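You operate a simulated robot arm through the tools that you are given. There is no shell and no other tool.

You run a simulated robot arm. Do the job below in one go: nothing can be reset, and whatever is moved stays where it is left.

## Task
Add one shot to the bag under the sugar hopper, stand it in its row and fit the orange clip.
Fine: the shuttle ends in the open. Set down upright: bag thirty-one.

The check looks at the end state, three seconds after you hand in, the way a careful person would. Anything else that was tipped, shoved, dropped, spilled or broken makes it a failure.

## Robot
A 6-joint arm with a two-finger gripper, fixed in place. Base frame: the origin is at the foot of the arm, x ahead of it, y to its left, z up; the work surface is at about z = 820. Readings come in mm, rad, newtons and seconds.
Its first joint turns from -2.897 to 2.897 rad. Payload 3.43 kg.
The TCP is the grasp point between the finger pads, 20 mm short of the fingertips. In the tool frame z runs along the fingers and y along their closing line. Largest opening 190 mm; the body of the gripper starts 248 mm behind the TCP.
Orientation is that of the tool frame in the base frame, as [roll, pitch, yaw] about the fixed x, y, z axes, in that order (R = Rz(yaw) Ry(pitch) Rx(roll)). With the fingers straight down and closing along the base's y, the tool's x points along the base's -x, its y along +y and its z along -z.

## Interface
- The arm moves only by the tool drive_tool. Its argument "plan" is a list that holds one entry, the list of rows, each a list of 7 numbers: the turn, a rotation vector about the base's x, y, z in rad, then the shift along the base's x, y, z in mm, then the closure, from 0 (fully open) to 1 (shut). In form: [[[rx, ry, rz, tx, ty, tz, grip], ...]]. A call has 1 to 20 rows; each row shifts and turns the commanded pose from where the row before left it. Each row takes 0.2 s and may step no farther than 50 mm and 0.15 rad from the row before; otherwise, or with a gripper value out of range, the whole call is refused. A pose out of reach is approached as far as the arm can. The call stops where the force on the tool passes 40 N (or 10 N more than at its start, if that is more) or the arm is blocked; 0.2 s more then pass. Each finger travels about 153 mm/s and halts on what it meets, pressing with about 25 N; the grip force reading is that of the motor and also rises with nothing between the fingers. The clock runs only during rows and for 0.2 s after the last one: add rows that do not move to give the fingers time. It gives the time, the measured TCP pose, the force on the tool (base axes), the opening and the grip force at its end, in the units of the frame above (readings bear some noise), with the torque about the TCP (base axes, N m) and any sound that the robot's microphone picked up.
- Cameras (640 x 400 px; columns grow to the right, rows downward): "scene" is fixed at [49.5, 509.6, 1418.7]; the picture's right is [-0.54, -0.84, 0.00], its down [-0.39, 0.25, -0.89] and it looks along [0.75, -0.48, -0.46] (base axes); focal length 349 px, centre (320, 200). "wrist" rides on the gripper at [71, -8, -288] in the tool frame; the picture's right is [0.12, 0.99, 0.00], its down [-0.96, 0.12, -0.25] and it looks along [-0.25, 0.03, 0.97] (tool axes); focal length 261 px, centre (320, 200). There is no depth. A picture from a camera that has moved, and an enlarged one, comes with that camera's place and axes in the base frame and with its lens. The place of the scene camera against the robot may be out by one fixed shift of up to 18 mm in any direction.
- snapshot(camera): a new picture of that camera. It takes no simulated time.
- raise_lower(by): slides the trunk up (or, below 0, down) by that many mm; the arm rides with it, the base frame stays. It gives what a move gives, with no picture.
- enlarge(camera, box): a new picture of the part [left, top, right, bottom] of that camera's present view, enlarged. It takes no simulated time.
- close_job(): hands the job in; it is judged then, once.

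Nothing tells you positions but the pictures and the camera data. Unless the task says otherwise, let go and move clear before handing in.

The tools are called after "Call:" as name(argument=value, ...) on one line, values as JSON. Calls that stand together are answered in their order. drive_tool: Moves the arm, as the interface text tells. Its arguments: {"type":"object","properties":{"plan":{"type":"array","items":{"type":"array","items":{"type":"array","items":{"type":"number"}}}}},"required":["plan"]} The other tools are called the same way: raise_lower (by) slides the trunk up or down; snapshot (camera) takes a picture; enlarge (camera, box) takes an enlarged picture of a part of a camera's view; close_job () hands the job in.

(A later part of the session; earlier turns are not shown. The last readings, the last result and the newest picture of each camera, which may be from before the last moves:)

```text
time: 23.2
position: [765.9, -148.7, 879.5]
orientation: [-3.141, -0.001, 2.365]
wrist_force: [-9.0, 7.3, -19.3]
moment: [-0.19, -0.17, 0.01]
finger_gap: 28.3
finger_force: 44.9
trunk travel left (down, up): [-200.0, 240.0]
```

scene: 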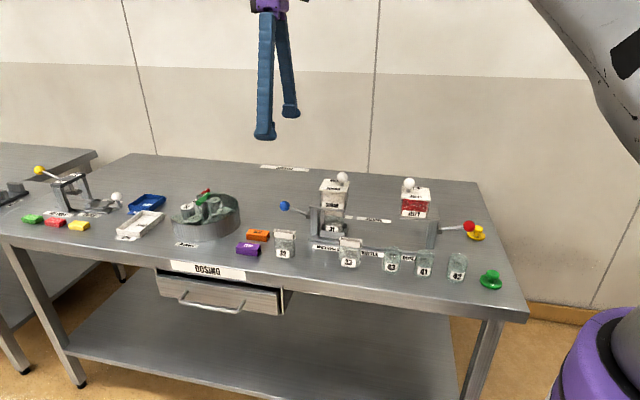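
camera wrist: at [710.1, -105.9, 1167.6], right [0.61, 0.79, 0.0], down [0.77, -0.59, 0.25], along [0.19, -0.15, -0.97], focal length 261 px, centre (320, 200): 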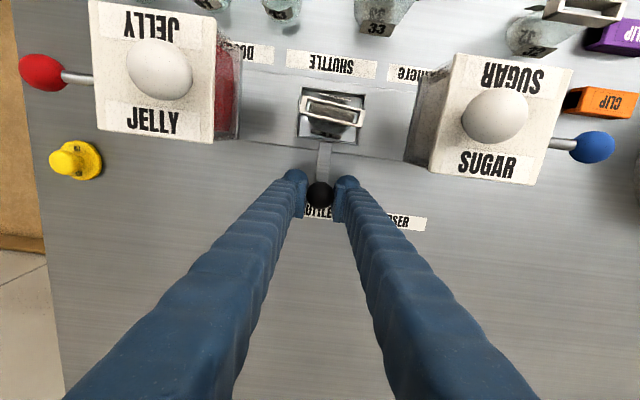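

Call:
drive_tool(plan=[[[0, 0, 0, -0.6, 0.5, -1, 1.0], [0, 0, 0, -0.2, 0.2, -1, 1.0], [0, 0, 0, 0, 0, 0, 1.0]]])

```text
time: 24.0
position: [765.4, -148.9, 879.5]
orientation: [3.141, 0.005, 2.365]
wrist_force: [2.8, -3.0, 11.7]
moment: [0.02, 0.06, -0.04]
finger_gap: 28.0
finger_force: 45.1
trunk travel left (down, up): [-200.0, 240.0]
```

The side load is mostly gone. I'll open and rise straight up.

Call:
drive_tool(plan=[[[0, 0, 0, 0, 0, 0.5, 0.9], [0, 0, 0, 0, 0, 0, 0.7], [0, 0, 0, 0, 0, 0, 0.58], [0, 0, 0, 0, 0, 40, 0.58], [0, 0, 0, 0, 0, 50, 0.58], [0, 0, 0, 0, 0, 50, 0.58], [0, 0, 0, 0, 0, 50, 0.58], [0, 0, 0, 0, 0, 40, 0.58]]])

Call:
enlarge(camera="scene", box=[330, 200, 400, 260])

Call:
enlarge(camera="wrist", box=[220, 30, 440, 200])

Call:
enlarge(camera="wrist", box=[290, 70, 370, 170])

```text
time: 25.8
position: [761.6, -147.3, 1107.2]
orientation: [-3.141, 0.0, 2.365]
wrist_force: [-0.2, 0.3, -0.4]
moment: [0.0, -0.04, -0.02]
finger_gap: 79.9
finger_force: 0.1
trunk travel left (down, up): [-200.0, 240.0]
```

```text
6.67 times, centred on (365, 230) of scene
camera zoom: at [49.5, 509.6, 1418.7], right [-0.54, -0.84, 0.0], down [-0.39, 0.25, -0.89], along [0.75, -0.48, -0.46], focal length 2327 px, centre (20, 0)
```

zoom: 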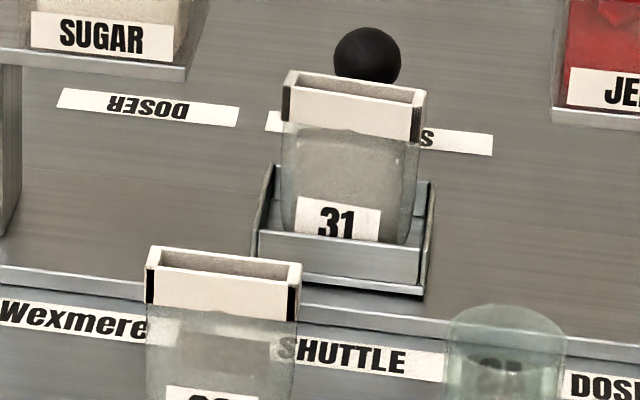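

```text
2.35 times, centred on (330, 115) of wrist
camera zoom: at [706.5, -104.0, 1394.9], right [0.61, 0.79, 0.0], down [0.77, -0.59, 0.25], along [0.2, -0.15, -0.97], focal length 613 px, centre (296, 400)
```

zoom: 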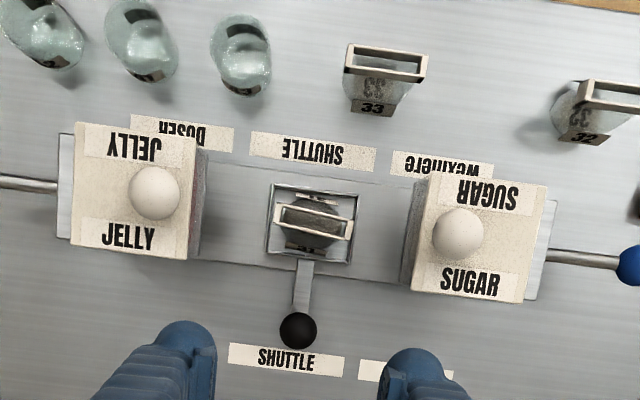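

```text
4.00 times, centred on (330, 120) of wrist
camera zoom: at [706.5, -104.0, 1394.9], right [0.61, 0.79, 0.0], down [0.77, -0.59, 0.25], along [0.2, -0.15, -0.97], focal length 1043 px, centre (280, 520)
```

zoom: 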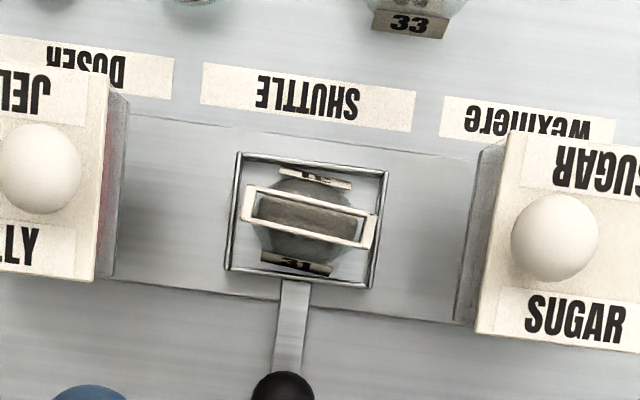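

The shuttle is in the open with bag 31 upright near (702, -85). I'll turn the fingers to close across the bag's thin side and hover over it.

Call:
drive_tool(plan=[[[0, 0, 0.1428, -6, 6, 0, 0.58], [0, 0, 0.1428, -6, 6, 0, 0.58], [0, 0, 0.1428, -6, 6, 0, 0.58], [0, 0, 0.1428, -6, 6, 0, 0.58], [0, 0, 0.1428, -6, 6, 0, 0.58], [0, 0, 0.1428, -6, 6, 0, 0.58], [0, 0, 0.1428, -6, 6, 0, 0.58], [0, 0, 0.1428, -5, 5, 0, 0.58], [0, 0, 0.1428, -5, 5, 0, 0.58], [0, 0, 0.1428, -5, 5, 0, 0.58], [0, 0, 0.1428, -5, 6, 0, 0.58], [0, 0, 0, 0, 0, 0, 0.58]]])

Call:
snapshot(camera="wrist")

Call:
enlarge(camera="wrist", box=[270, 90, 370, 180])

Call:
enlarge(camera="wrist", box=[350, 60, 470, 260])

```text
time: 28.4
position: [701.4, -84.6, 1108.2]
orientation: [-3.141, -0.001, -2.345]
wrist_force: [0.5, -0.1, -0.8]
moment: [-0.05, -0.02, 0.01]
finger_gap: 80.0
finger_force: 0.1
trunk travel left (down, up): [-200.0, 240.0]
```

```text
taken
camera wrist: at [659.0, -140.8, 1395.8], right [-0.79, 0.61, 0.0], down [0.59, 0.77, 0.25], along [0.15, 0.2, -0.97], focal length 261 px, centre (320, 200)
```

wrist: 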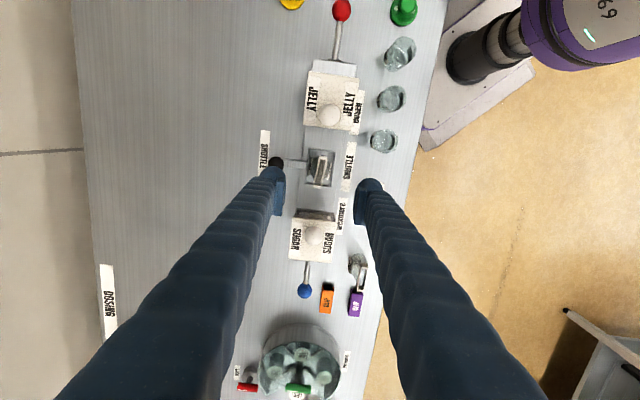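

```text
4.44 times, centred on (320, 135) of wrist
camera zoom: at [659.0, -140.8, 1395.8], right [-0.79, 0.61, 0.0], down [0.59, 0.77, 0.25], along [0.15, 0.2, -0.97], focal length 1158 px, centre (320, 489)
```

zoom: 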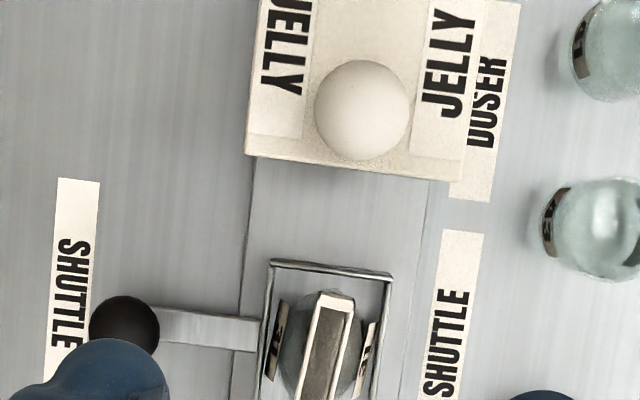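

```text
2.00 times, centred on (410, 160) of wrist
camera zoom: at [659.0, -140.8, 1395.8], right [-0.79, 0.61, 0.0], down [0.59, 0.77, 0.25], along [0.15, 0.2, -0.97], focal length 521 px, centre (140, 280)
```

zoom: 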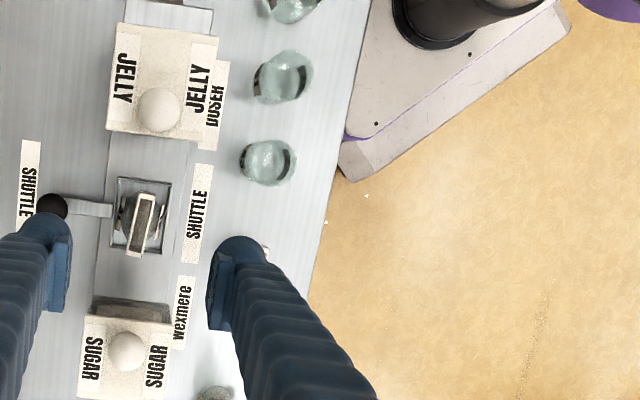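

I'll take one more close crop of the bag's collar in the shuttle and of the row.

Call:
enlarge(camera="wrist", box=[290, 140, 350, 200])

Call:
enlarge(camera="scene", box=[340, 205, 390, 255])

Call:
enlarge(camera="scene", box=[260, 220, 380, 290])

```text
6.67 times, centred on (320, 170) of wrist
camera zoom: at [659.0, -140.8, 1395.8], right [-0.79, 0.61, 0.0], down [0.59, 0.77, 0.25], along [0.15, 0.2, -0.97], focal length 1738 px, centre (320, 400)
```

zoom: 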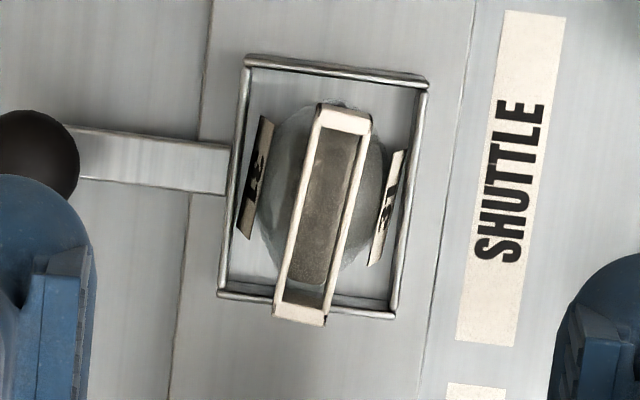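

```text
8.00 times, centred on (365, 230) of scene
camera zoom: at [49.5, 509.6, 1418.7], right [-0.54, -0.84, 0.0], down [-0.39, 0.25, -0.89], along [0.75, -0.48, -0.46], focal length 2792 px, centre (-40, -40)
```

zoom: 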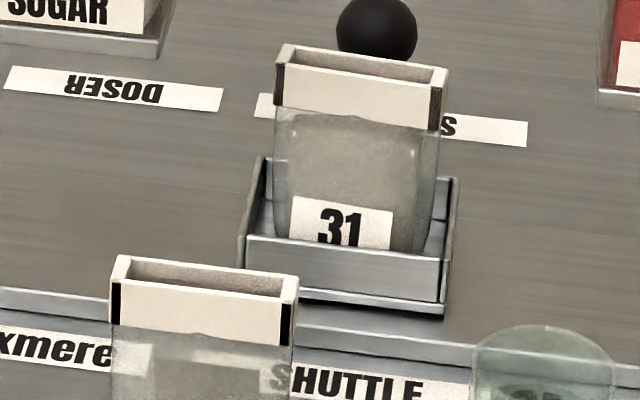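

```text
5.33 times, centred on (320, 255) of scene
camera zoom: at [49.5, 509.6, 1418.7], right [-0.54, -0.84, 0.0], down [-0.39, 0.25, -0.89], along [0.75, -0.48, -0.46], focal length 1861 px, centre (320, -93)
```

zoom: 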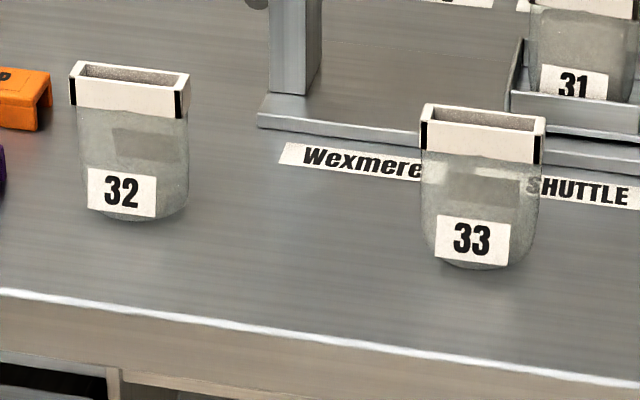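

The collar is about 60×15 mm, centred near (702, -84), top z≈912, turned about 5° from the rail. I'll match that yaw, descend and close gently on the collar.

Call:
drive_tool(plan=[[[0, 0, -0.04, 0, 0, -30, 0.65], [0, 0, -0.04, 0.4, 0.4, -40, 0.65], [0, 0, 0, 0, 0, -40, 0.65], [0, 0, 0, 0, 0, -40, 0.65], [0, 0, 0, 0, 0, -30, 0.65], [0, 0, 0, 0, 0, -12, 0.65], [0, 0, 0, 0, 0, 0, 0.65]]])

Call:
enlarge(camera="scene", box=[330, 180, 410, 250])

Call:
enlarge(camera="wrist", box=[240, 90, 400, 240])

```text
time: 30.0
position: [701.6, -84.3, 917.5]
orientation: [-3.141, -0.001, -2.427]
wrist_force: [0.3, -0.6, -1.0]
moment: [0.01, -0.06, -0.01]
finger_gap: 66.6
finger_force: 0.0
trunk travel left (down, up): [-200.0, 240.0]
```

```text
5.71 times, centred on (370, 215) of scene
camera zoom: at [49.5, 509.6, 1418.7], right [-0.54, -0.84, 0.0], down [-0.39, 0.25, -0.89], along [0.75, -0.48, -0.46], focal length 1994 px, centre (34, 114)
```

zoom: 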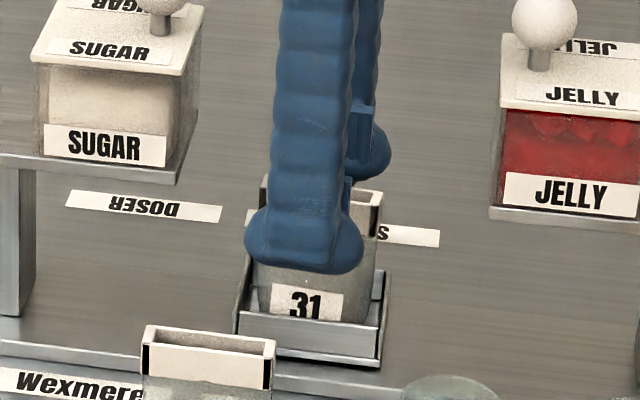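

```text
2.67 times, centred on (320, 165) of wrist
camera zoom: at [654.6, -137.0, 1204.9], right [-0.74, 0.67, 0.0], down [0.65, 0.72, 0.25], along [0.17, 0.18, -0.97], focal length 695 px, centre (320, 293)
```

zoom: 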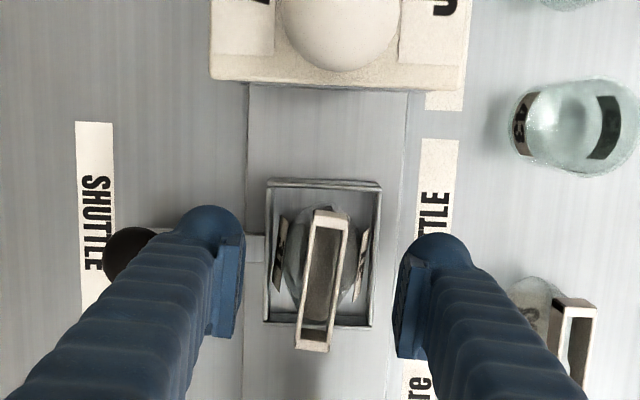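

The collar is centred between the fingers. I'll go down 10 mm more and close gradually.

Call:
drive_tool(plan=[[[0, 0, 0, 0, 0, -10, 0.65], [0, 0, 0, 0, 0, 0, 0.75], [0, 0, 0, 0, 0, 0, 0.82], [0, 0, 0, 0, 0, 0, 0.88], [0, 0, 0, 0, 0, 0, 0.92], [0, 0, 0, 0, 0, 0, 0.95], [0, 0, 0, 0, 0, 0, 0.95]]])

Call:
enlarge(camera="scene", box=[330, 180, 410, 250])

Call:
enlarge(camera="wrist", box=[240, 90, 400, 240])

```text
time: 31.6
position: [701.5, -83.3, 907.3]
orientation: [-3.141, 0.002, -2.428]
wrist_force: [-0.4, -1.1, 0.4]
moment: [-0.01, 0.02, 0.04]
finger_gap: 14.9
finger_force: 25.1
trunk travel left (down, up): [-200.0, 240.0]
```

```text
5.71 times, centred on (370, 215) of scene
camera zoom: at [49.5, 509.6, 1418.7], right [-0.54, -0.84, 0.0], down [-0.39, 0.25, -0.89], along [0.75, -0.48, -0.46], focal length 1994 px, centre (34, 114)
```

zoom: 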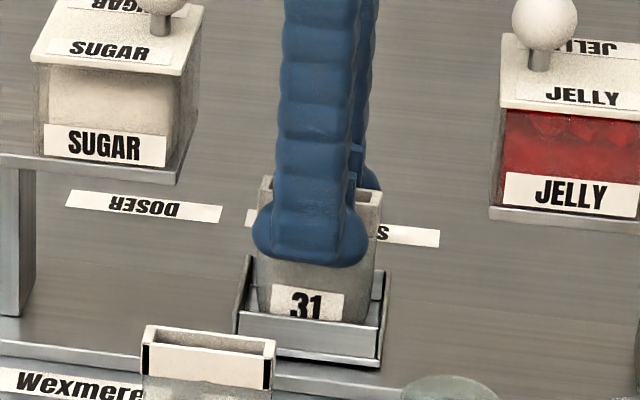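

```text
2.67 times, centred on (320, 165) of wrist
camera zoom: at [654.4, -136.1, 1195.1], right [-0.74, 0.67, 0.0], down [0.65, 0.72, 0.25], along [0.17, 0.18, -0.97], focal length 695 px, centre (320, 293)
```

zoom: 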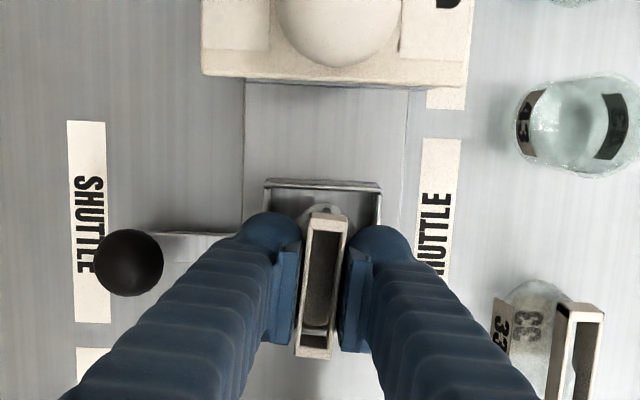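

The collar is held (gap 14.9). I'll lift straight up out of the shuttle and check.

Call:
drive_tool(plan=[[[0, 0, 0, 0, 0, 4, 0.95], [0, 0, 0, 0, 0, 8, 0.95], [0, 0, 0, 0, 0, 12, 0.95], [0, 0, 0, 0, 0, 16, 0.95], [0, 0, 0, 0, 0, 20, 0.95], [0, 0, 0, 0, 0, 20, 0.95], [0, 0, 0, 0, 0, 20, 0.95], [0, 0, 0, 0, 0, 8, 0.95], [0, 0, 0, 0, 0, 0, 0.95]]])

Call:
enlarge(camera="scene", box=[320, 150, 420, 250])

Call:
snapshot(camera="wrist")

```text
time: 33.6
position: [700.3, -84.3, 1015.4]
orientation: [-3.141, -0.002, -2.429]
wrist_force: [-0.2, -0.2, -0.5]
moment: [-0.01, 0.0, 0.04]
finger_gap: 14.8
finger_force: 25.3
trunk travel left (down, up): [-200.0, 240.0]
```

```text
4.00 times, centred on (370, 200) of scene
camera zoom: at [49.5, 509.6, 1418.7], right [-0.54, -0.84, 0.0], down [-0.39, 0.25, -0.89], along [0.75, -0.48, -0.46], focal length 1396 px, centre (120, 200)
```

zoom: 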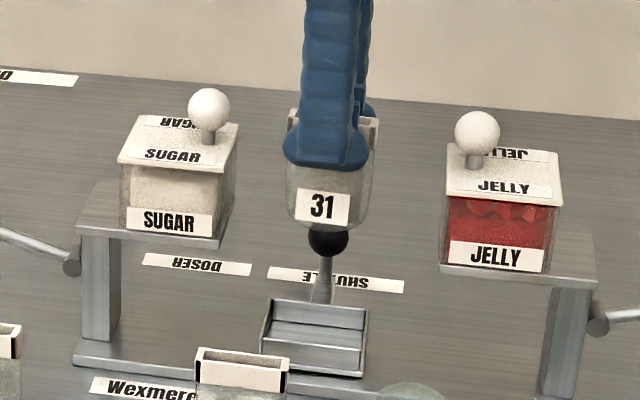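

```text
taken
camera wrist: at [653.0, -136.9, 1301.1], right [-0.74, 0.67, 0.0], down [0.65, 0.72, 0.25], along [0.17, 0.18, -0.97], focal length 261 px, centre (320, 200)
```

wrist: 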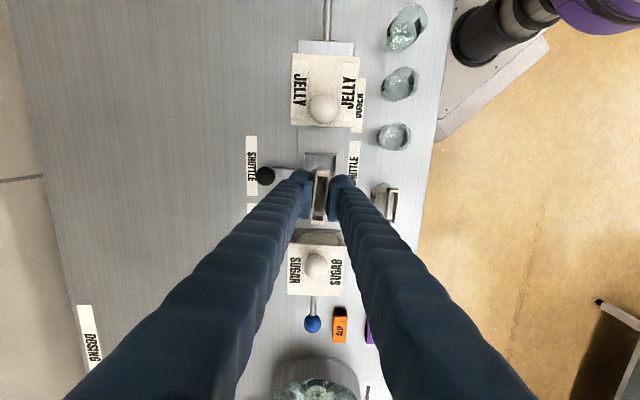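

Bag 31 hangs cleanly; the shuttle stands empty in the open. Bags 33 at (645, 27) and 32 at (772, 155) put the empty slot at about (708.5, 91). I'll carry it forward, then along above the row to that slot.

Call:
drive_tool(plan=[[[0, 0, 0.02, -10, 10, 0, 0.95], [0, 0, 0.02, -18, 18, 0, 0.95], [0, 0, 0.02, -18, 18, 0, 0.95], [0, 0, 0.019, -18, 18, 0, 0.95], [0, 0, 0, -14, 13, 0, 0.95], [0, 0, 0, -5, 5, 0, 0.95], [0, 0, 0, 8, 8, 0, 0.95], [0, 0, 0, 16, 16, 0, 0.95], [0, 0, 0, 18, 18, 0, 0.95], [0, 0, 0, 18, 18, 0, 0.95], [0, 0, 0, 16, 17, 0, 0.95], [0, 0, 0, 10, 11, 0, 0.95], [0, 0, 0, 5, 5, 0, 0.95], [0, 0, 0, 0, 0, 0, 0.95]]])

Call:
snapshot(camera="scene")

Call:
snapshot(camera="wrist")

Call:
enlarge(camera="scene", box=[250, 180, 390, 290])

```text
time: 36.6
position: [710.2, 92.6, 1015.3]
orientation: [-3.141, 0.0, -2.351]
wrist_force: [-0.1, 0.9, -0.4]
moment: [0.05, 0.0, 0.05]
finger_gap: 14.6
finger_force: 24.9
trunk travel left (down, up): [-200.0, 240.0]
```

```text
taken
```

scene: 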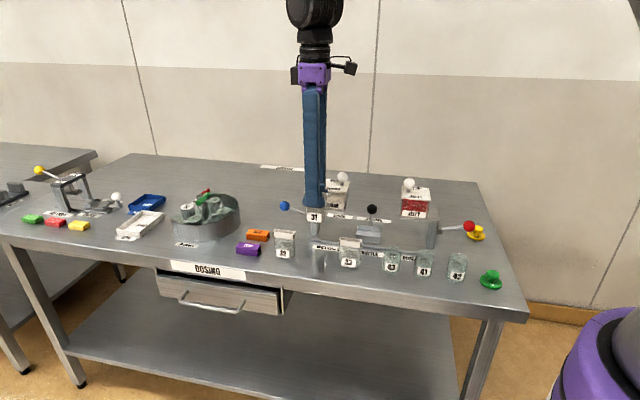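

```text
taken
camera wrist: at [667.0, 35.7, 1302.5], right [-0.79, 0.61, 0.0], down [0.59, 0.77, 0.25], along [0.15, 0.2, -0.97], focal length 261 px, centre (320, 200)
```

wrist: 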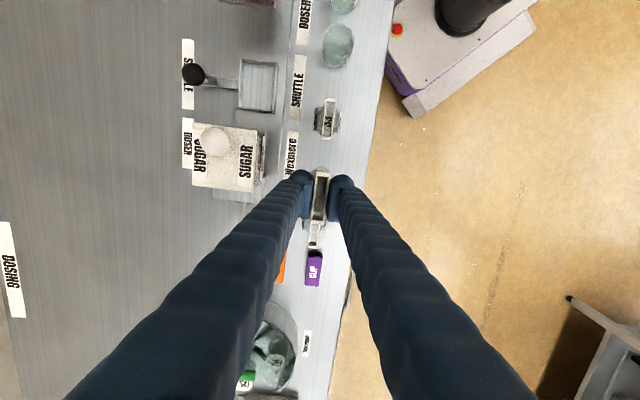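

```text
3.64 times, centred on (320, 235) of scene
camera zoom: at [49.5, 509.6, 1418.7], right [-0.54, -0.84, 0.0], down [-0.39, 0.25, -0.89], along [0.75, -0.48, -0.46], focal length 1269 px, centre (320, 73)
```

zoom: 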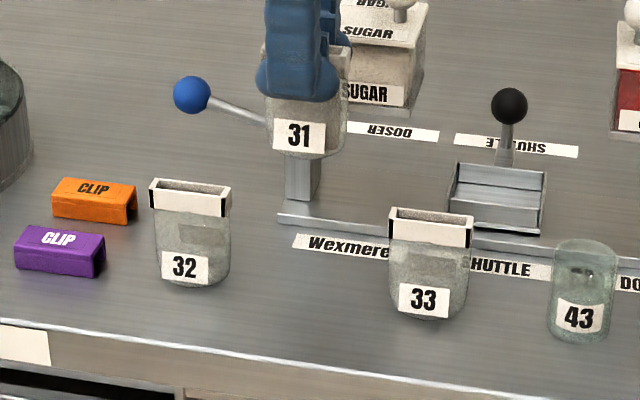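

The bag is above the gap in the row, between 33 and 32. I'll lower it to just above the table and look.

Call:
drive_tool(plan=[[[0, 0, 0, -0.6, -0.6, -20, 0.95], [0, 0, 0, -0.6, -0.6, -25, 0.95], [0, 0, 0, 0, 0, -25, 0.95], [0, 0, 0, 0, 0, -20, 0.95], [0, 0, 0, 0, 0, -15, 0.95], [0, 0, 0, 0, 0, -8, 0.95], [0, 0, 0, 0, 0, 0, 0.95]]])

Call:
enlarge(camera="scene", box=[250, 190, 390, 290])

Call:
enlarge(camera="scene", box=[290, 220, 340, 270])

```text
time: 38.2
position: [709.2, 88.6, 902.4]
orientation: [-3.141, 0.0, -2.348]
wrist_force: [0.0, 0.0, 0.1]
moment: [-0.02, 0.0, -0.01]
finger_gap: 14.8
finger_force: 25.0
trunk travel left (down, up): [-200.0, 240.0]
```

```text
4.00 times, centred on (320, 240) of scene
camera zoom: at [49.5, 509.6, 1418.7], right [-0.54, -0.84, 0.0], down [-0.39, 0.25, -0.89], along [0.75, -0.48, -0.46], focal length 1396 px, centre (320, 40)
```

zoom: 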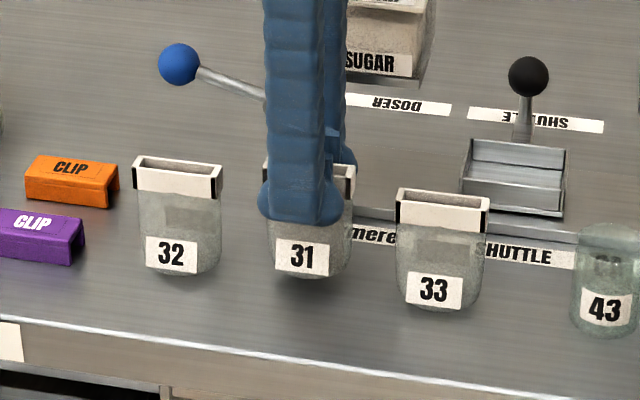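

```text
8.00 times, centred on (315, 245) of scene
camera zoom: at [49.5, 509.6, 1418.7], right [-0.54, -0.84, 0.0], down [-0.39, 0.25, -0.89], along [0.75, -0.48, -0.46], focal length 2792 px, centre (360, -160)
```

zoom: 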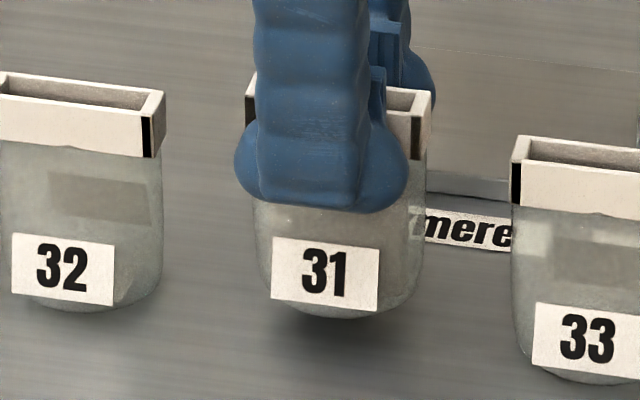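

It's lined up midway; by the pictures about 12 mm are left. I'll go down slowly in small steps, watching the force.

Call:
drive_tool(plan=[[[0, 0, 0, 0, 0, -4, 0.95], [0, 0, 0, 0, 0, -3, 0.95], [0, 0, 0, 0, 0, 0, 0.95]]])

Call:
enlarge(camera="scene", box=[290, 220, 340, 270])

```text
time: 39.0
position: [708.4, 90.1, 894.8]
orientation: [-3.141, 0.0, -2.347]
wrist_force: [-0.1, 0.4, -1.4]
moment: [0.04, 0.01, -0.01]
finger_gap: 14.9
finger_force: 25.0
trunk travel left (down, up): [-200.0, 240.0]
```

```text
8.00 times, centred on (315, 245) of scene
camera zoom: at [49.5, 509.6, 1418.7], right [-0.54, -0.84, 0.0], down [-0.39, 0.25, -0.89], along [0.75, -0.48, -0.46], focal length 2792 px, centre (360, -160)
```

zoom: 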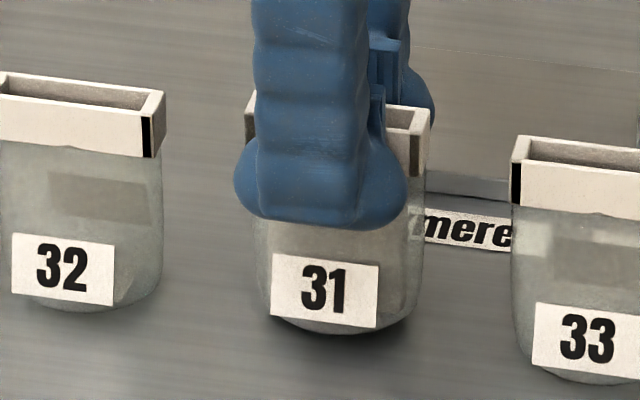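

Call:
drive_tool(plan=[[[0, 0, 0, 0, 0, -1.5, 0.95], [0, 0, 0, 0, 0, -1.5, 0.95], [0, 0, 0, 0, 0, 0, 0.95]]])

Call:
enlarge(camera="scene", box=[290, 220, 340, 270])

```text
time: 39.8
position: [707.9, 89.7, 890.4]
orientation: [3.141, 0.0, -2.348]
wrist_force: [0.4, -0.6, -0.4]
moment: [0.01, 0.0, 0.01]
finger_gap: 14.7
finger_force: 25.0
trunk travel left (down, up): [-200.0, 240.0]
```

```text
8.00 times, centred on (315, 245) of scene
camera zoom: at [49.5, 509.6, 1418.7], right [-0.54, -0.84, 0.0], down [-0.39, 0.25, -0.89], along [0.75, -0.48, -0.46], focal length 2792 px, centre (360, -160)
```

zoom: 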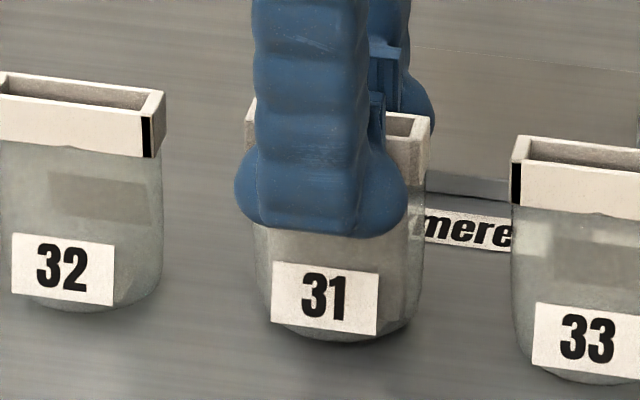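

About 2 mm left. I'll continue in 1 mm steps.

Call:
drive_tool(plan=[[[0, 0, 0, 0, 0, -1, 0.95], [0, 0, 0, 0, 0, 0, 0.95]]])

Call:
drive_tool(plan=[[[0, 0, 0, 0, 0, -1, 0.95], [0, 0, 0, 0, 0, 0, 0.95]]])

Call:
enlarge(camera="scene", box=[290, 220, 340, 270])

```text
time: 40.4
position: [708.8, 88.6, 891.2]
orientation: [3.14, 0.001, -2.349]
wrist_force: [1.2, 0.6, -0.2]
moment: [-0.02, 0.01, 0.05]
finger_gap: 14.5
finger_force: 24.7
trunk travel left (down, up): [-200.0, 240.0]
```

```text
time: 41.0
position: [707.8, 89.9, 891.6]
orientation: [-3.141, 0.0, -2.349]
wrist_force: [-2.2, -2.3, 10.5]
moment: [-0.18, 0.17, 0.01]
finger_gap: 14.6
finger_force: 25.1
trunk travel left (down, up): [-200.0, 240.0]
```

```text
8.00 times, centred on (315, 245) of scene
camera zoom: at [49.5, 509.6, 1418.7], right [-0.54, -0.84, 0.0], down [-0.39, 0.25, -0.89], along [0.75, -0.48, -0.46], focal length 2792 px, centre (360, -160)
```

zoom: 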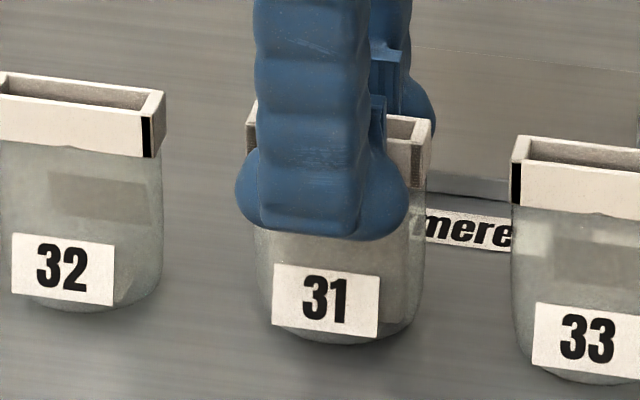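

The bag has touched down (10 N). I'll open the fingers moderately and rise straight up.

Call:
drive_tool(plan=[[[0, 0, 0, 0, 0, 0.5, 0.92], [0, 0, 0, 0, 0, 0, 0.88], [0, 0, 0, 0, 0, 0, 0.8], [0, 0, 0, 0, 0, 0, 0.68], [0, 0, 0, 0, 0, 0, 0.68], [0, 0, 0, 0, 0, 20, 0.68], [0, 0, 0, 0, 0, 40, 0.68], [0, 0, 0, 0, 0, 50, 0.68], [0, 0, 0, 0, 0, 50, 0.68], [0, 0, 0, 0, 0, 50, 0.68]]])

Call:
enlarge(camera="scene", box=[250, 200, 390, 290])

Call:
snapshot(camera="wrist")

Call:
enlarge(camera="wrist", box=[280, 100, 360, 200])

```text
time: 43.2
position: [709.8, 89.4, 1102.8]
orientation: [-3.141, 0.001, -2.349]
wrist_force: [-0.7, -0.3, 0.4]
moment: [0.01, 0.01, -0.04]
finger_gap: 60.9
finger_force: 0.0
trunk travel left (down, up): [-200.0, 240.0]
```

```text
4.44 times, centred on (320, 245) of scene
camera zoom: at [49.5, 509.6, 1418.7], right [-0.54, -0.84, 0.0], down [-0.39, 0.25, -0.89], along [0.75, -0.48, -0.46], focal length 1551 px, centre (320, 0)
```

zoom: 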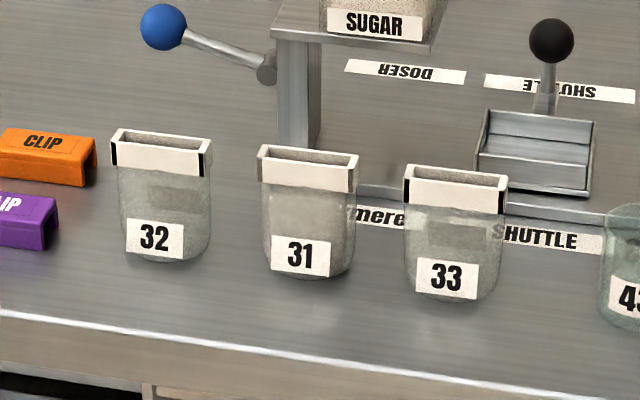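

```text
taken
camera wrist: at [666.1, 31.8, 1390.4], right [-0.79, 0.61, 0.0], down [0.59, 0.77, 0.25], along [0.15, 0.2, -0.97], focal length 261 px, centre (320, 200)
```

wrist: 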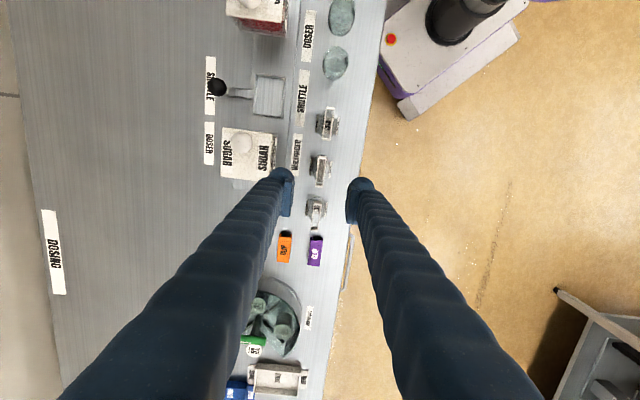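

```text
4.00 times, centred on (320, 150) of wrist
camera zoom: at [666.1, 31.8, 1390.4], right [-0.79, 0.61, 0.0], down [0.59, 0.77, 0.25], along [0.15, 0.2, -0.97], focal length 1043 px, centre (320, 400)
```

zoom: 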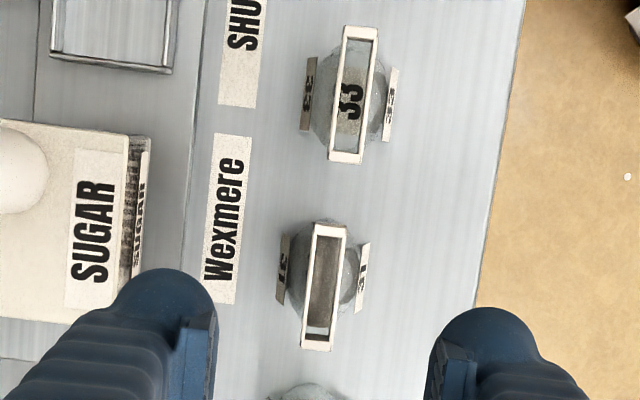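

Bag 31 stands upright in the row, in line with 32 and 33. Now the orange clip: I'll move over it (about (884, 180)) to measure it.

Call:
drive_tool(plan=[[[0, 0, 0, 35, 18, 0, 0.58], [0, 0, 0, 35, 18, 0, 0.58], [0, 0, 0, 35, 18, 0, 0.58], [0, 0, 0, 35, 18, 0, 0.58], [0, 0, 0, 34, 18, 0, 0.58], [0, 0, 0, 0, 0, -40, 0.58], [0, 0, 0, 0, 0, -40, 0.58], [0, 0, 0, 0, 0, 0, 0.58]]])

Call:
snapshot(camera="wrist")

Call:
enlarge(camera="wrist", box=[280, 90, 380, 190])

Call:
enlarge(camera="scene", box=[230, 220, 280, 260])

```text
time: 45.0
position: [880.2, 179.0, 1019.6]
orientation: [-3.142, 0.001, -2.35]
wrist_force: [-0.4, 0.1, 0.5]
moment: [-0.01, -0.01, 0.05]
finger_gap: 79.8
finger_force: 0.1
trunk travel left (down, up): [-200.0, 240.0]
```

```text
taken
camera wrist: at [838.2, 122.7, 1307.7], right [-0.79, 0.61, 0.0], down [0.59, 0.77, 0.25], along [0.15, 0.2, -0.97], focal length 261 px, centre (320, 200)
```

wrist: 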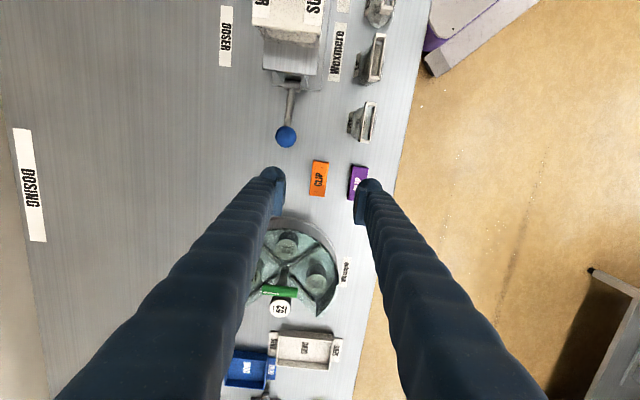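

```text
4.00 times, centred on (330, 140) of wrist
camera zoom: at [838.2, 122.7, 1307.7], right [-0.79, 0.61, 0.0], down [0.59, 0.77, 0.25], along [0.15, 0.2, -0.97], focal length 1043 px, centre (280, 440)
```

zoom: 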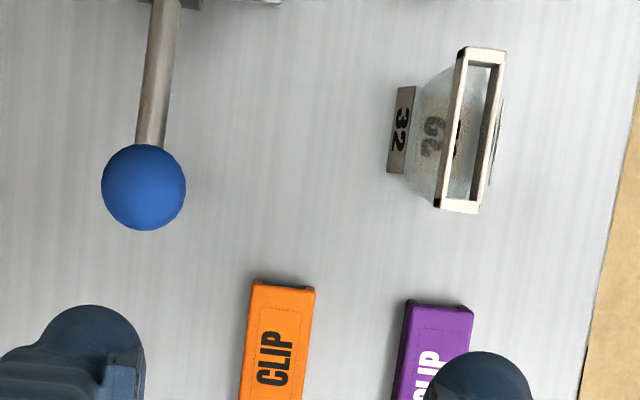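

```text
10.00 times, centred on (255, 240) of scene
camera zoom: at [49.5, 509.6, 1418.7], right [-0.54, -0.84, 0.0], down [-0.39, 0.25, -0.89], along [0.75, -0.48, -0.46], focal length 3490 px, centre (970, -200)
```

zoom: 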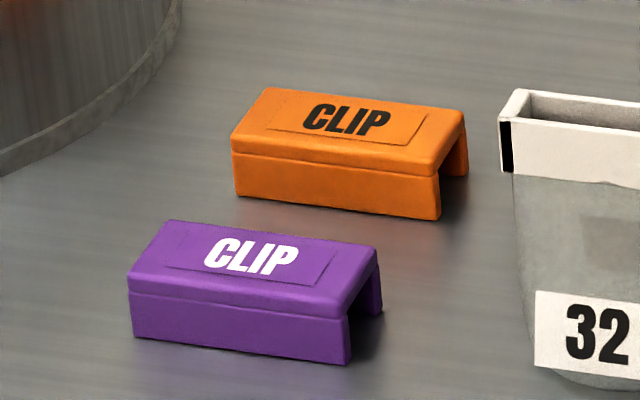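

The purple clip is close to where the front finger would come down, so I need exact positions. I'll take tight crops of both clips.

Call:
enlarge(camera="wrist", box=[290, 145, 370, 215])

Call:
enlarge(camera="scene", box=[240, 222, 280, 252])

```text
5.71 times, centred on (330, 180) of wrist
camera zoom: at [838.2, 122.7, 1307.7], right [-0.79, 0.61, 0.0], down [0.59, 0.77, 0.25], along [0.15, 0.2, -0.97], focal length 1489 px, centre (263, 314)
```

zoom: 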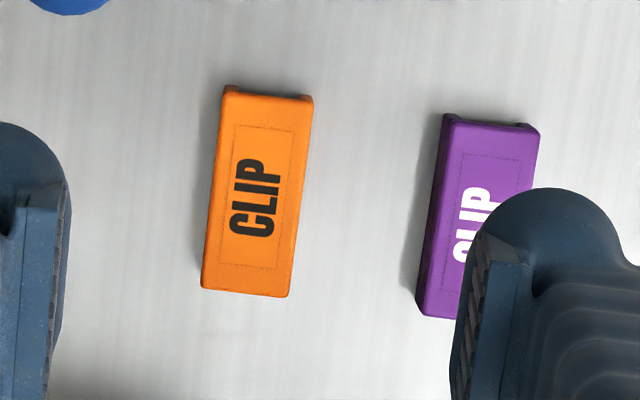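

```text
13.33 times, centred on (260, 237) of scene
camera zoom: at [49.5, 509.6, 1418.7], right [-0.54, -0.84, 0.0], down [-0.39, 0.25, -0.89], along [0.75, -0.48, -0.46], focal length 4653 px, centre (1120, -293)
```

zoom: 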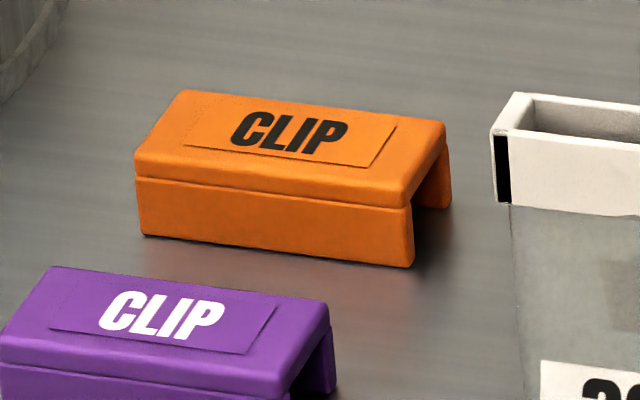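

The orange clip is about 64×28 mm, 22 mm high, centred near (887, 184), already aligned with the tool. I'll narrow the fingers to 44 mm to clear the purple clip, and drop to z=880 for a check.

Call:
drive_tool(plan=[[[0, 0, 0, 3, 3, -30, 0.768], [0, 0, 0, 2.5, 2.5, -40, 0.768], [0, 0, 0, 0, 0, -40, 0.768], [0, 0, 0, 0, 0, -28, 0.768], [0, 0, 0, 0, 0, 0, 0.768]]])

Call:
enlarge(camera="wrist", box=[260, 130, 380, 230])

Call:
enlarge(camera="scene", box=[225, 190, 305, 260])

```text
time: 46.2
position: [888.3, 184.9, 881.9]
orientation: [3.141, 0.0, -2.349]
wrist_force: [0.3, 1.0, 0.5]
moment: [-0.04, 0.02, -0.03]
finger_gap: 43.8
finger_force: 0.1
trunk travel left (down, up): [-200.0, 240.0]
```

```text
4.00 times, centred on (320, 180) of wrist
camera zoom: at [845.7, 129.7, 1169.6], right [-0.79, 0.61, 0.0], down [0.59, 0.77, 0.25], along [0.15, 0.2, -0.97], focal length 1043 px, centre (320, 280)
```

zoom: 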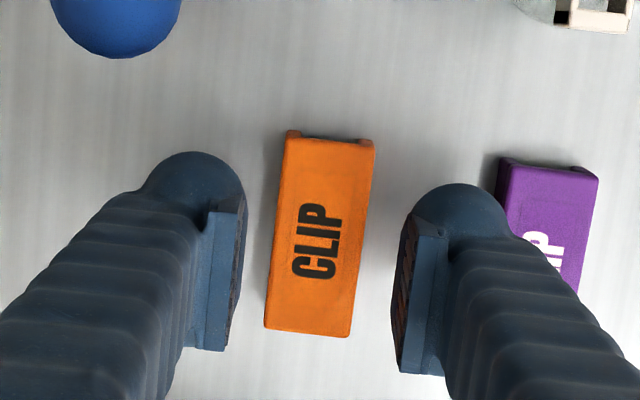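

```text
5.71 times, centred on (265, 225) of scene
camera zoom: at [49.5, 509.6, 1418.7], right [-0.54, -0.84, 0.0], down [-0.39, 0.25, -0.89], along [0.75, -0.48, -0.46], focal length 1994 px, centre (634, 57)
```

zoom: 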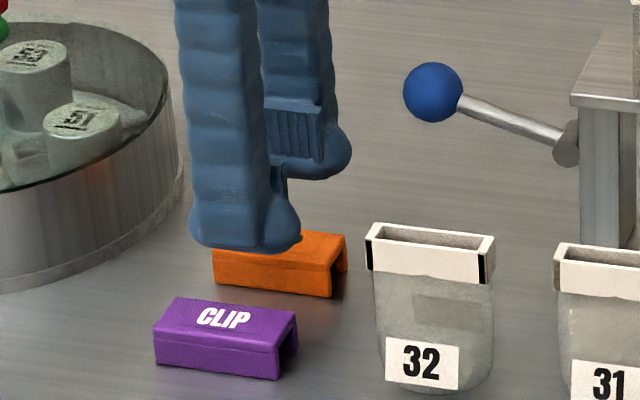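

The clip is centred between the fingers to within about 2 mm. I'll correct that, descend and close gently on its long sides.

Call:
drive_tool(plan=[[[0, 0, 0, -1.8, -1.8, -14, 0.768], [0, 0, 0, 0, 0, -14, 0.768], [0, 0, 0, 0, 0, -6, 0.768], [0, 0, 0, 0, 0, 0, 0.8], [0, 0, 0, 0, 0, 0, 0.83], [0, 0, 0, 0, 0, 0, 0.86], [0, 0, 0, 0, 0, 0, 0.9], [0, 0, 0, 0, 0, 0, 0.9]]])

Call:
enlarge(camera="wrist", box=[260, 130, 380, 230])

Call:
enlarge(camera="scene", box=[225, 190, 305, 260])

```text
time: 48.0
position: [886.1, 183.7, 847.6]
orientation: [-3.141, 0.0, -2.35]
wrist_force: [0.0, 0.4, -0.3]
moment: [0.02, -0.01, 0.0]
finger_gap: 27.2
finger_force: 25.5
trunk travel left (down, up): [-200.0, 240.0]
```

```text
4.00 times, centred on (320, 180) of wrist
camera zoom: at [843.3, 127.3, 1135.1], right [-0.79, 0.61, 0.0], down [0.59, 0.77, 0.25], along [0.15, 0.2, -0.97], focal length 1043 px, centre (320, 280)
```

zoom: 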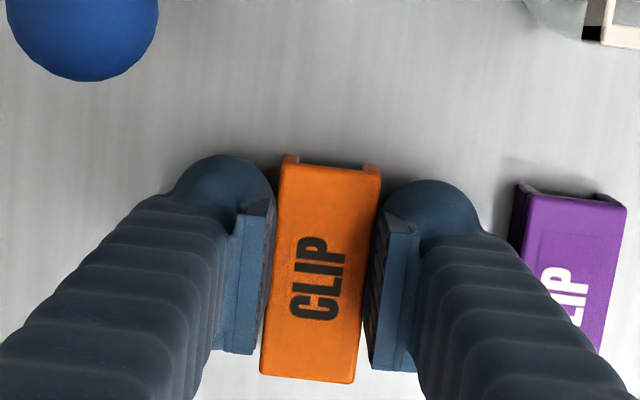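

```text
5.71 times, centred on (265, 225) of scene
camera zoom: at [49.5, 509.6, 1418.7], right [-0.54, -0.84, 0.0], down [-0.39, 0.25, -0.89], along [0.75, -0.48, -0.46], focal length 1994 px, centre (634, 57)
```

zoom: 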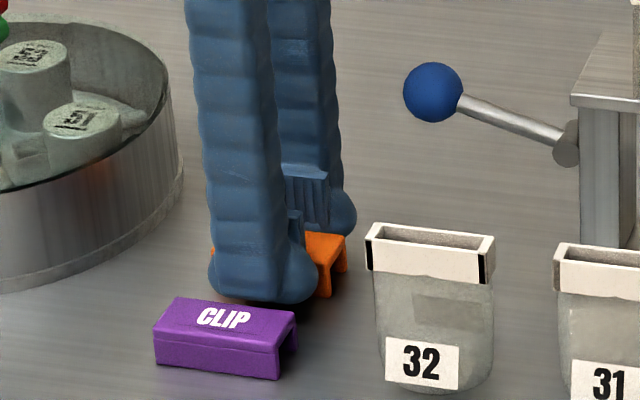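

The clip is held at 27.2 mm. I'll lift it and carry it back over bag 31 by exactly the reverse shift, staying high.

Call:
drive_tool(plan=[[[0, 0, 0, 0, 0, 6, 0.9], [0, 0, 0, 0, 0, 14, 0.9], [0, 0, 0, 0, 0, 30, 0.9], [0, 0, 0, 0, 0, 40, 0.9], [0, 0, 0, 0, 0, 40, 0.9], [0, 0, 0, 0, 0, 20, 0.9], [0, 0, 0, -12, -6, 0, 0.9], [0, 0, 0, -24, -13, 0, 0.9], [0, 0, 0, -26, -14, 0, 0.9], [0, 0, 0, -26, -14, 0, 0.9], [0, 0, 0, -26, -14, 0, 0.9], [0, 0, 0, -26, -13, 0, 0.9], [0, 0, 0, -24, -12, 0, 0.9], [0, 0, 0, -13.7, -7.7, 0, 0.9], [0, 0, 0, 0, 0, 0, 0.9], [0, 0, 0, 0, 0, 0, 0.9]]])

Call:
enlarge(camera="wrist", box=[260, 100, 380, 230])

Call:
enlarge(camera="scene", box=[270, 180, 370, 280])

Call:
enlarge(camera="scene", box=[290, 190, 340, 230])

```text
time: 51.4
position: [707.7, 90.0, 996.7]
orientation: [3.142, 0.001, -2.348]
wrist_force: [0.2, 0.0, 0.2]
moment: [-0.02, -0.03, -0.03]
finger_gap: 27.0
finger_force: 25.6
trunk travel left (down, up): [-200.0, 240.0]
```

```text
3.08 times, centred on (320, 165) of wrist
camera zoom: at [665.8, 33.0, 1283.8], right [-0.79, 0.61, 0.0], down [0.59, 0.77, 0.25], along [0.15, 0.2, -0.97], focal length 802 px, centre (320, 308)
```

zoom: 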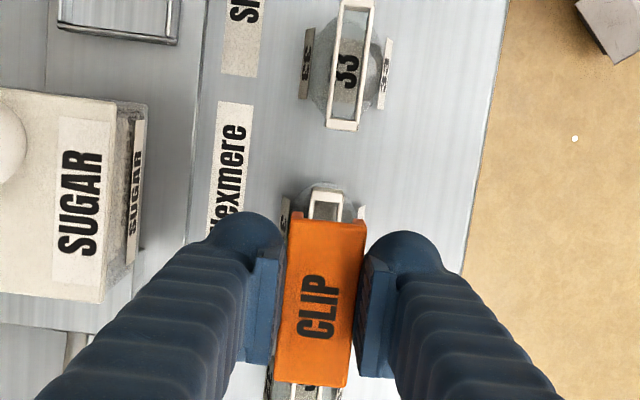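

```text
4.00 times, centred on (320, 230) of scene
camera zoom: at [49.5, 509.6, 1418.7], right [-0.54, -0.84, 0.0], down [-0.39, 0.25, -0.89], along [0.75, -0.48, -0.46], focal length 1396 px, centre (320, 80)
```

zoom: 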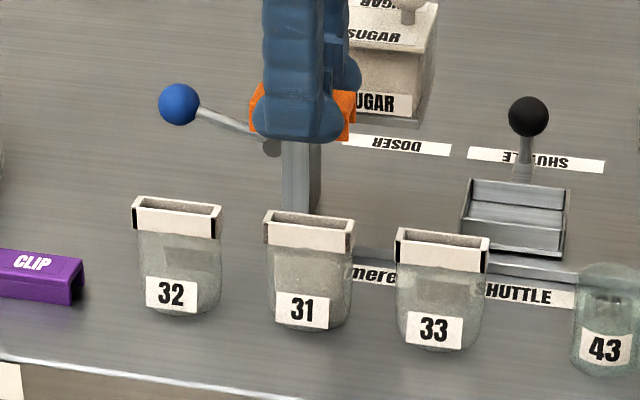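

```text
10.00 times, centred on (315, 210) of scene
camera zoom: at [49.5, 509.6, 1418.7], right [-0.54, -0.84, 0.0], down [-0.39, 0.25, -0.89], along [0.75, -0.48, -0.46], focal length 3490 px, centre (370, 100)
```

zoom: 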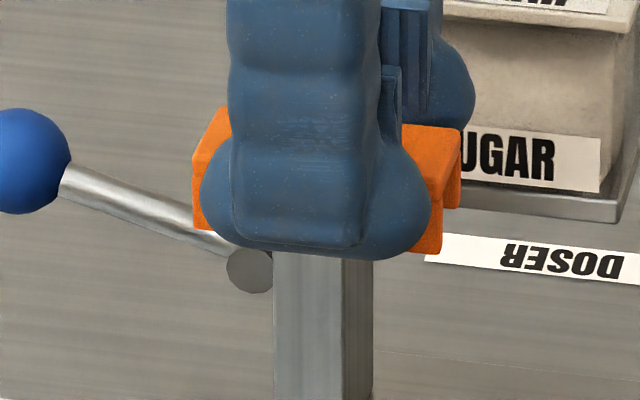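

The clip overhangs the collar's end by about 2 mm and is aligned across it to within a fraction of a millimetre. I'll lower it to just above the collar and check.

Call:
drive_tool(plan=[[[0, 0, 0, 0, 0, -15, 0.9], [0, 0, 0, 0, 0, -25, 0.9], [0, 0, 0, 0, 0, -20, 0.9], [0, 0, 0, 0, 0, -12, 0.9], [0, 0, 0, 0, 0, 0, 0.9]]])

Call:
enlarge(camera="scene", box=[290, 210, 340, 250])

Call:
enlarge(camera="wrist", box=[280, 140, 360, 220])

```text
time: 52.6
position: [708.5, 90.3, 926.0]
orientation: [3.141, -0.001, -2.349]
wrist_force: [-0.4, 0.3, 0.6]
moment: [0.01, -0.01, 0.01]
finger_gap: 27.1
finger_force: 25.1
trunk travel left (down, up): [-200.0, 240.0]
```

```text
10.00 times, centred on (315, 230) of scene
camera zoom: at [49.5, 509.6, 1418.7], right [-0.54, -0.84, 0.0], down [-0.39, 0.25, -0.89], along [0.75, -0.48, -0.46], focal length 3490 px, centre (370, -100)
```

zoom: 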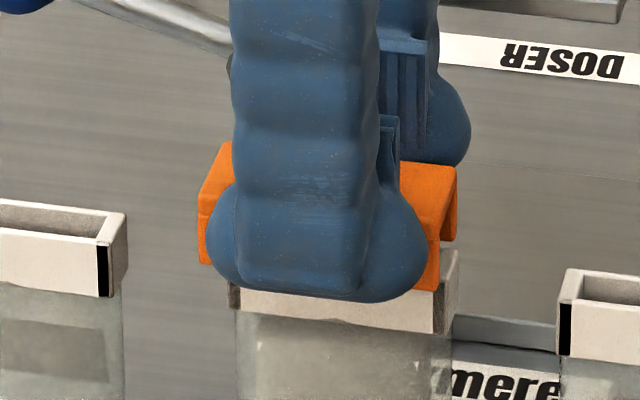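

```text
5.00 times, centred on (320, 180) of wrist
camera zoom: at [665.3, 33.4, 1213.3], right [-0.79, 0.61, 0.0], down [0.59, 0.77, 0.25], along [0.15, 0.2, -0.97], focal length 1303 px, centre (320, 300)
```

zoom: 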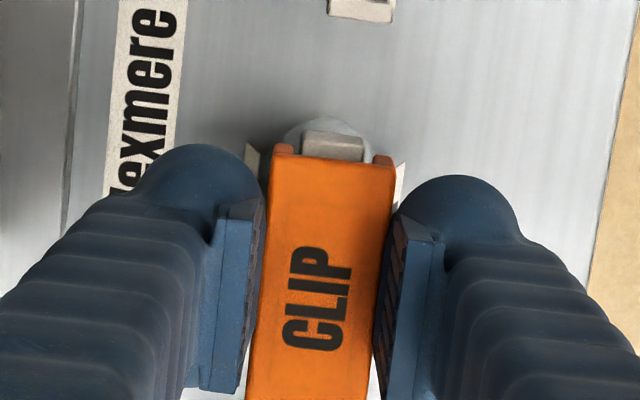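

The clip's legs straddle the collar with roughly equal margins on both sides. I'll lower it over the collar in small steps.

Call:
drive_tool(plan=[[[0, 0, 0, 0, 0, -4, 0.9], [0, 0, 0, 0, 0, -3, 0.9], [0, 0, 0, 0, 0, -3, 0.9], [0, 0, 0, 0, 0, -3, 0.9], [0, 0, 0, 0, 0, 0, 0.9]]])

Call:
enlarge(camera="scene", box=[290, 210, 340, 250])

Call:
enlarge(camera="wrist", box=[280, 140, 360, 220])

```text
time: 53.8
position: [709.3, 88.4, 912.3]
orientation: [-3.141, 0.0, -2.349]
wrist_force: [0.2, -0.3, 0.1]
moment: [0.01, -0.02, -0.02]
finger_gap: 27.0
finger_force: 24.9
trunk travel left (down, up): [-200.0, 240.0]
```

```text
10.00 times, centred on (315, 230) of scene
camera zoom: at [49.5, 509.6, 1418.7], right [-0.54, -0.84, 0.0], down [-0.39, 0.25, -0.89], along [0.75, -0.48, -0.46], focal length 3490 px, centre (370, -100)
```

zoom: 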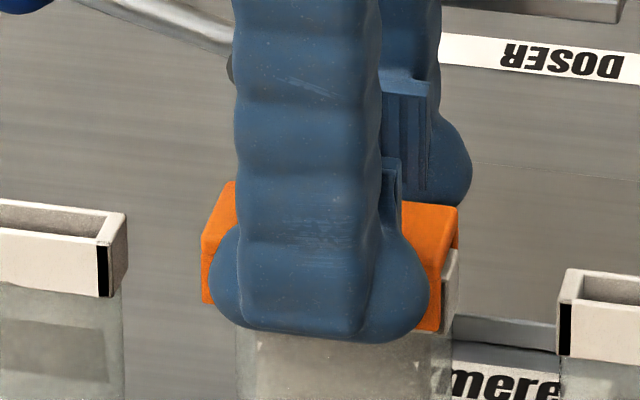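

```text
5.00 times, centred on (320, 180) of wrist
camera zoom: at [665.6, 32.6, 1200.3], right [-0.79, 0.61, 0.0], down [0.59, 0.77, 0.25], along [0.15, 0.2, -0.97], focal length 1303 px, centre (320, 300)
```

zoom: 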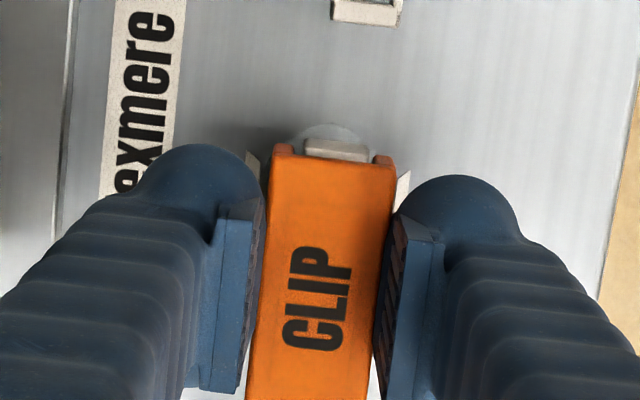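

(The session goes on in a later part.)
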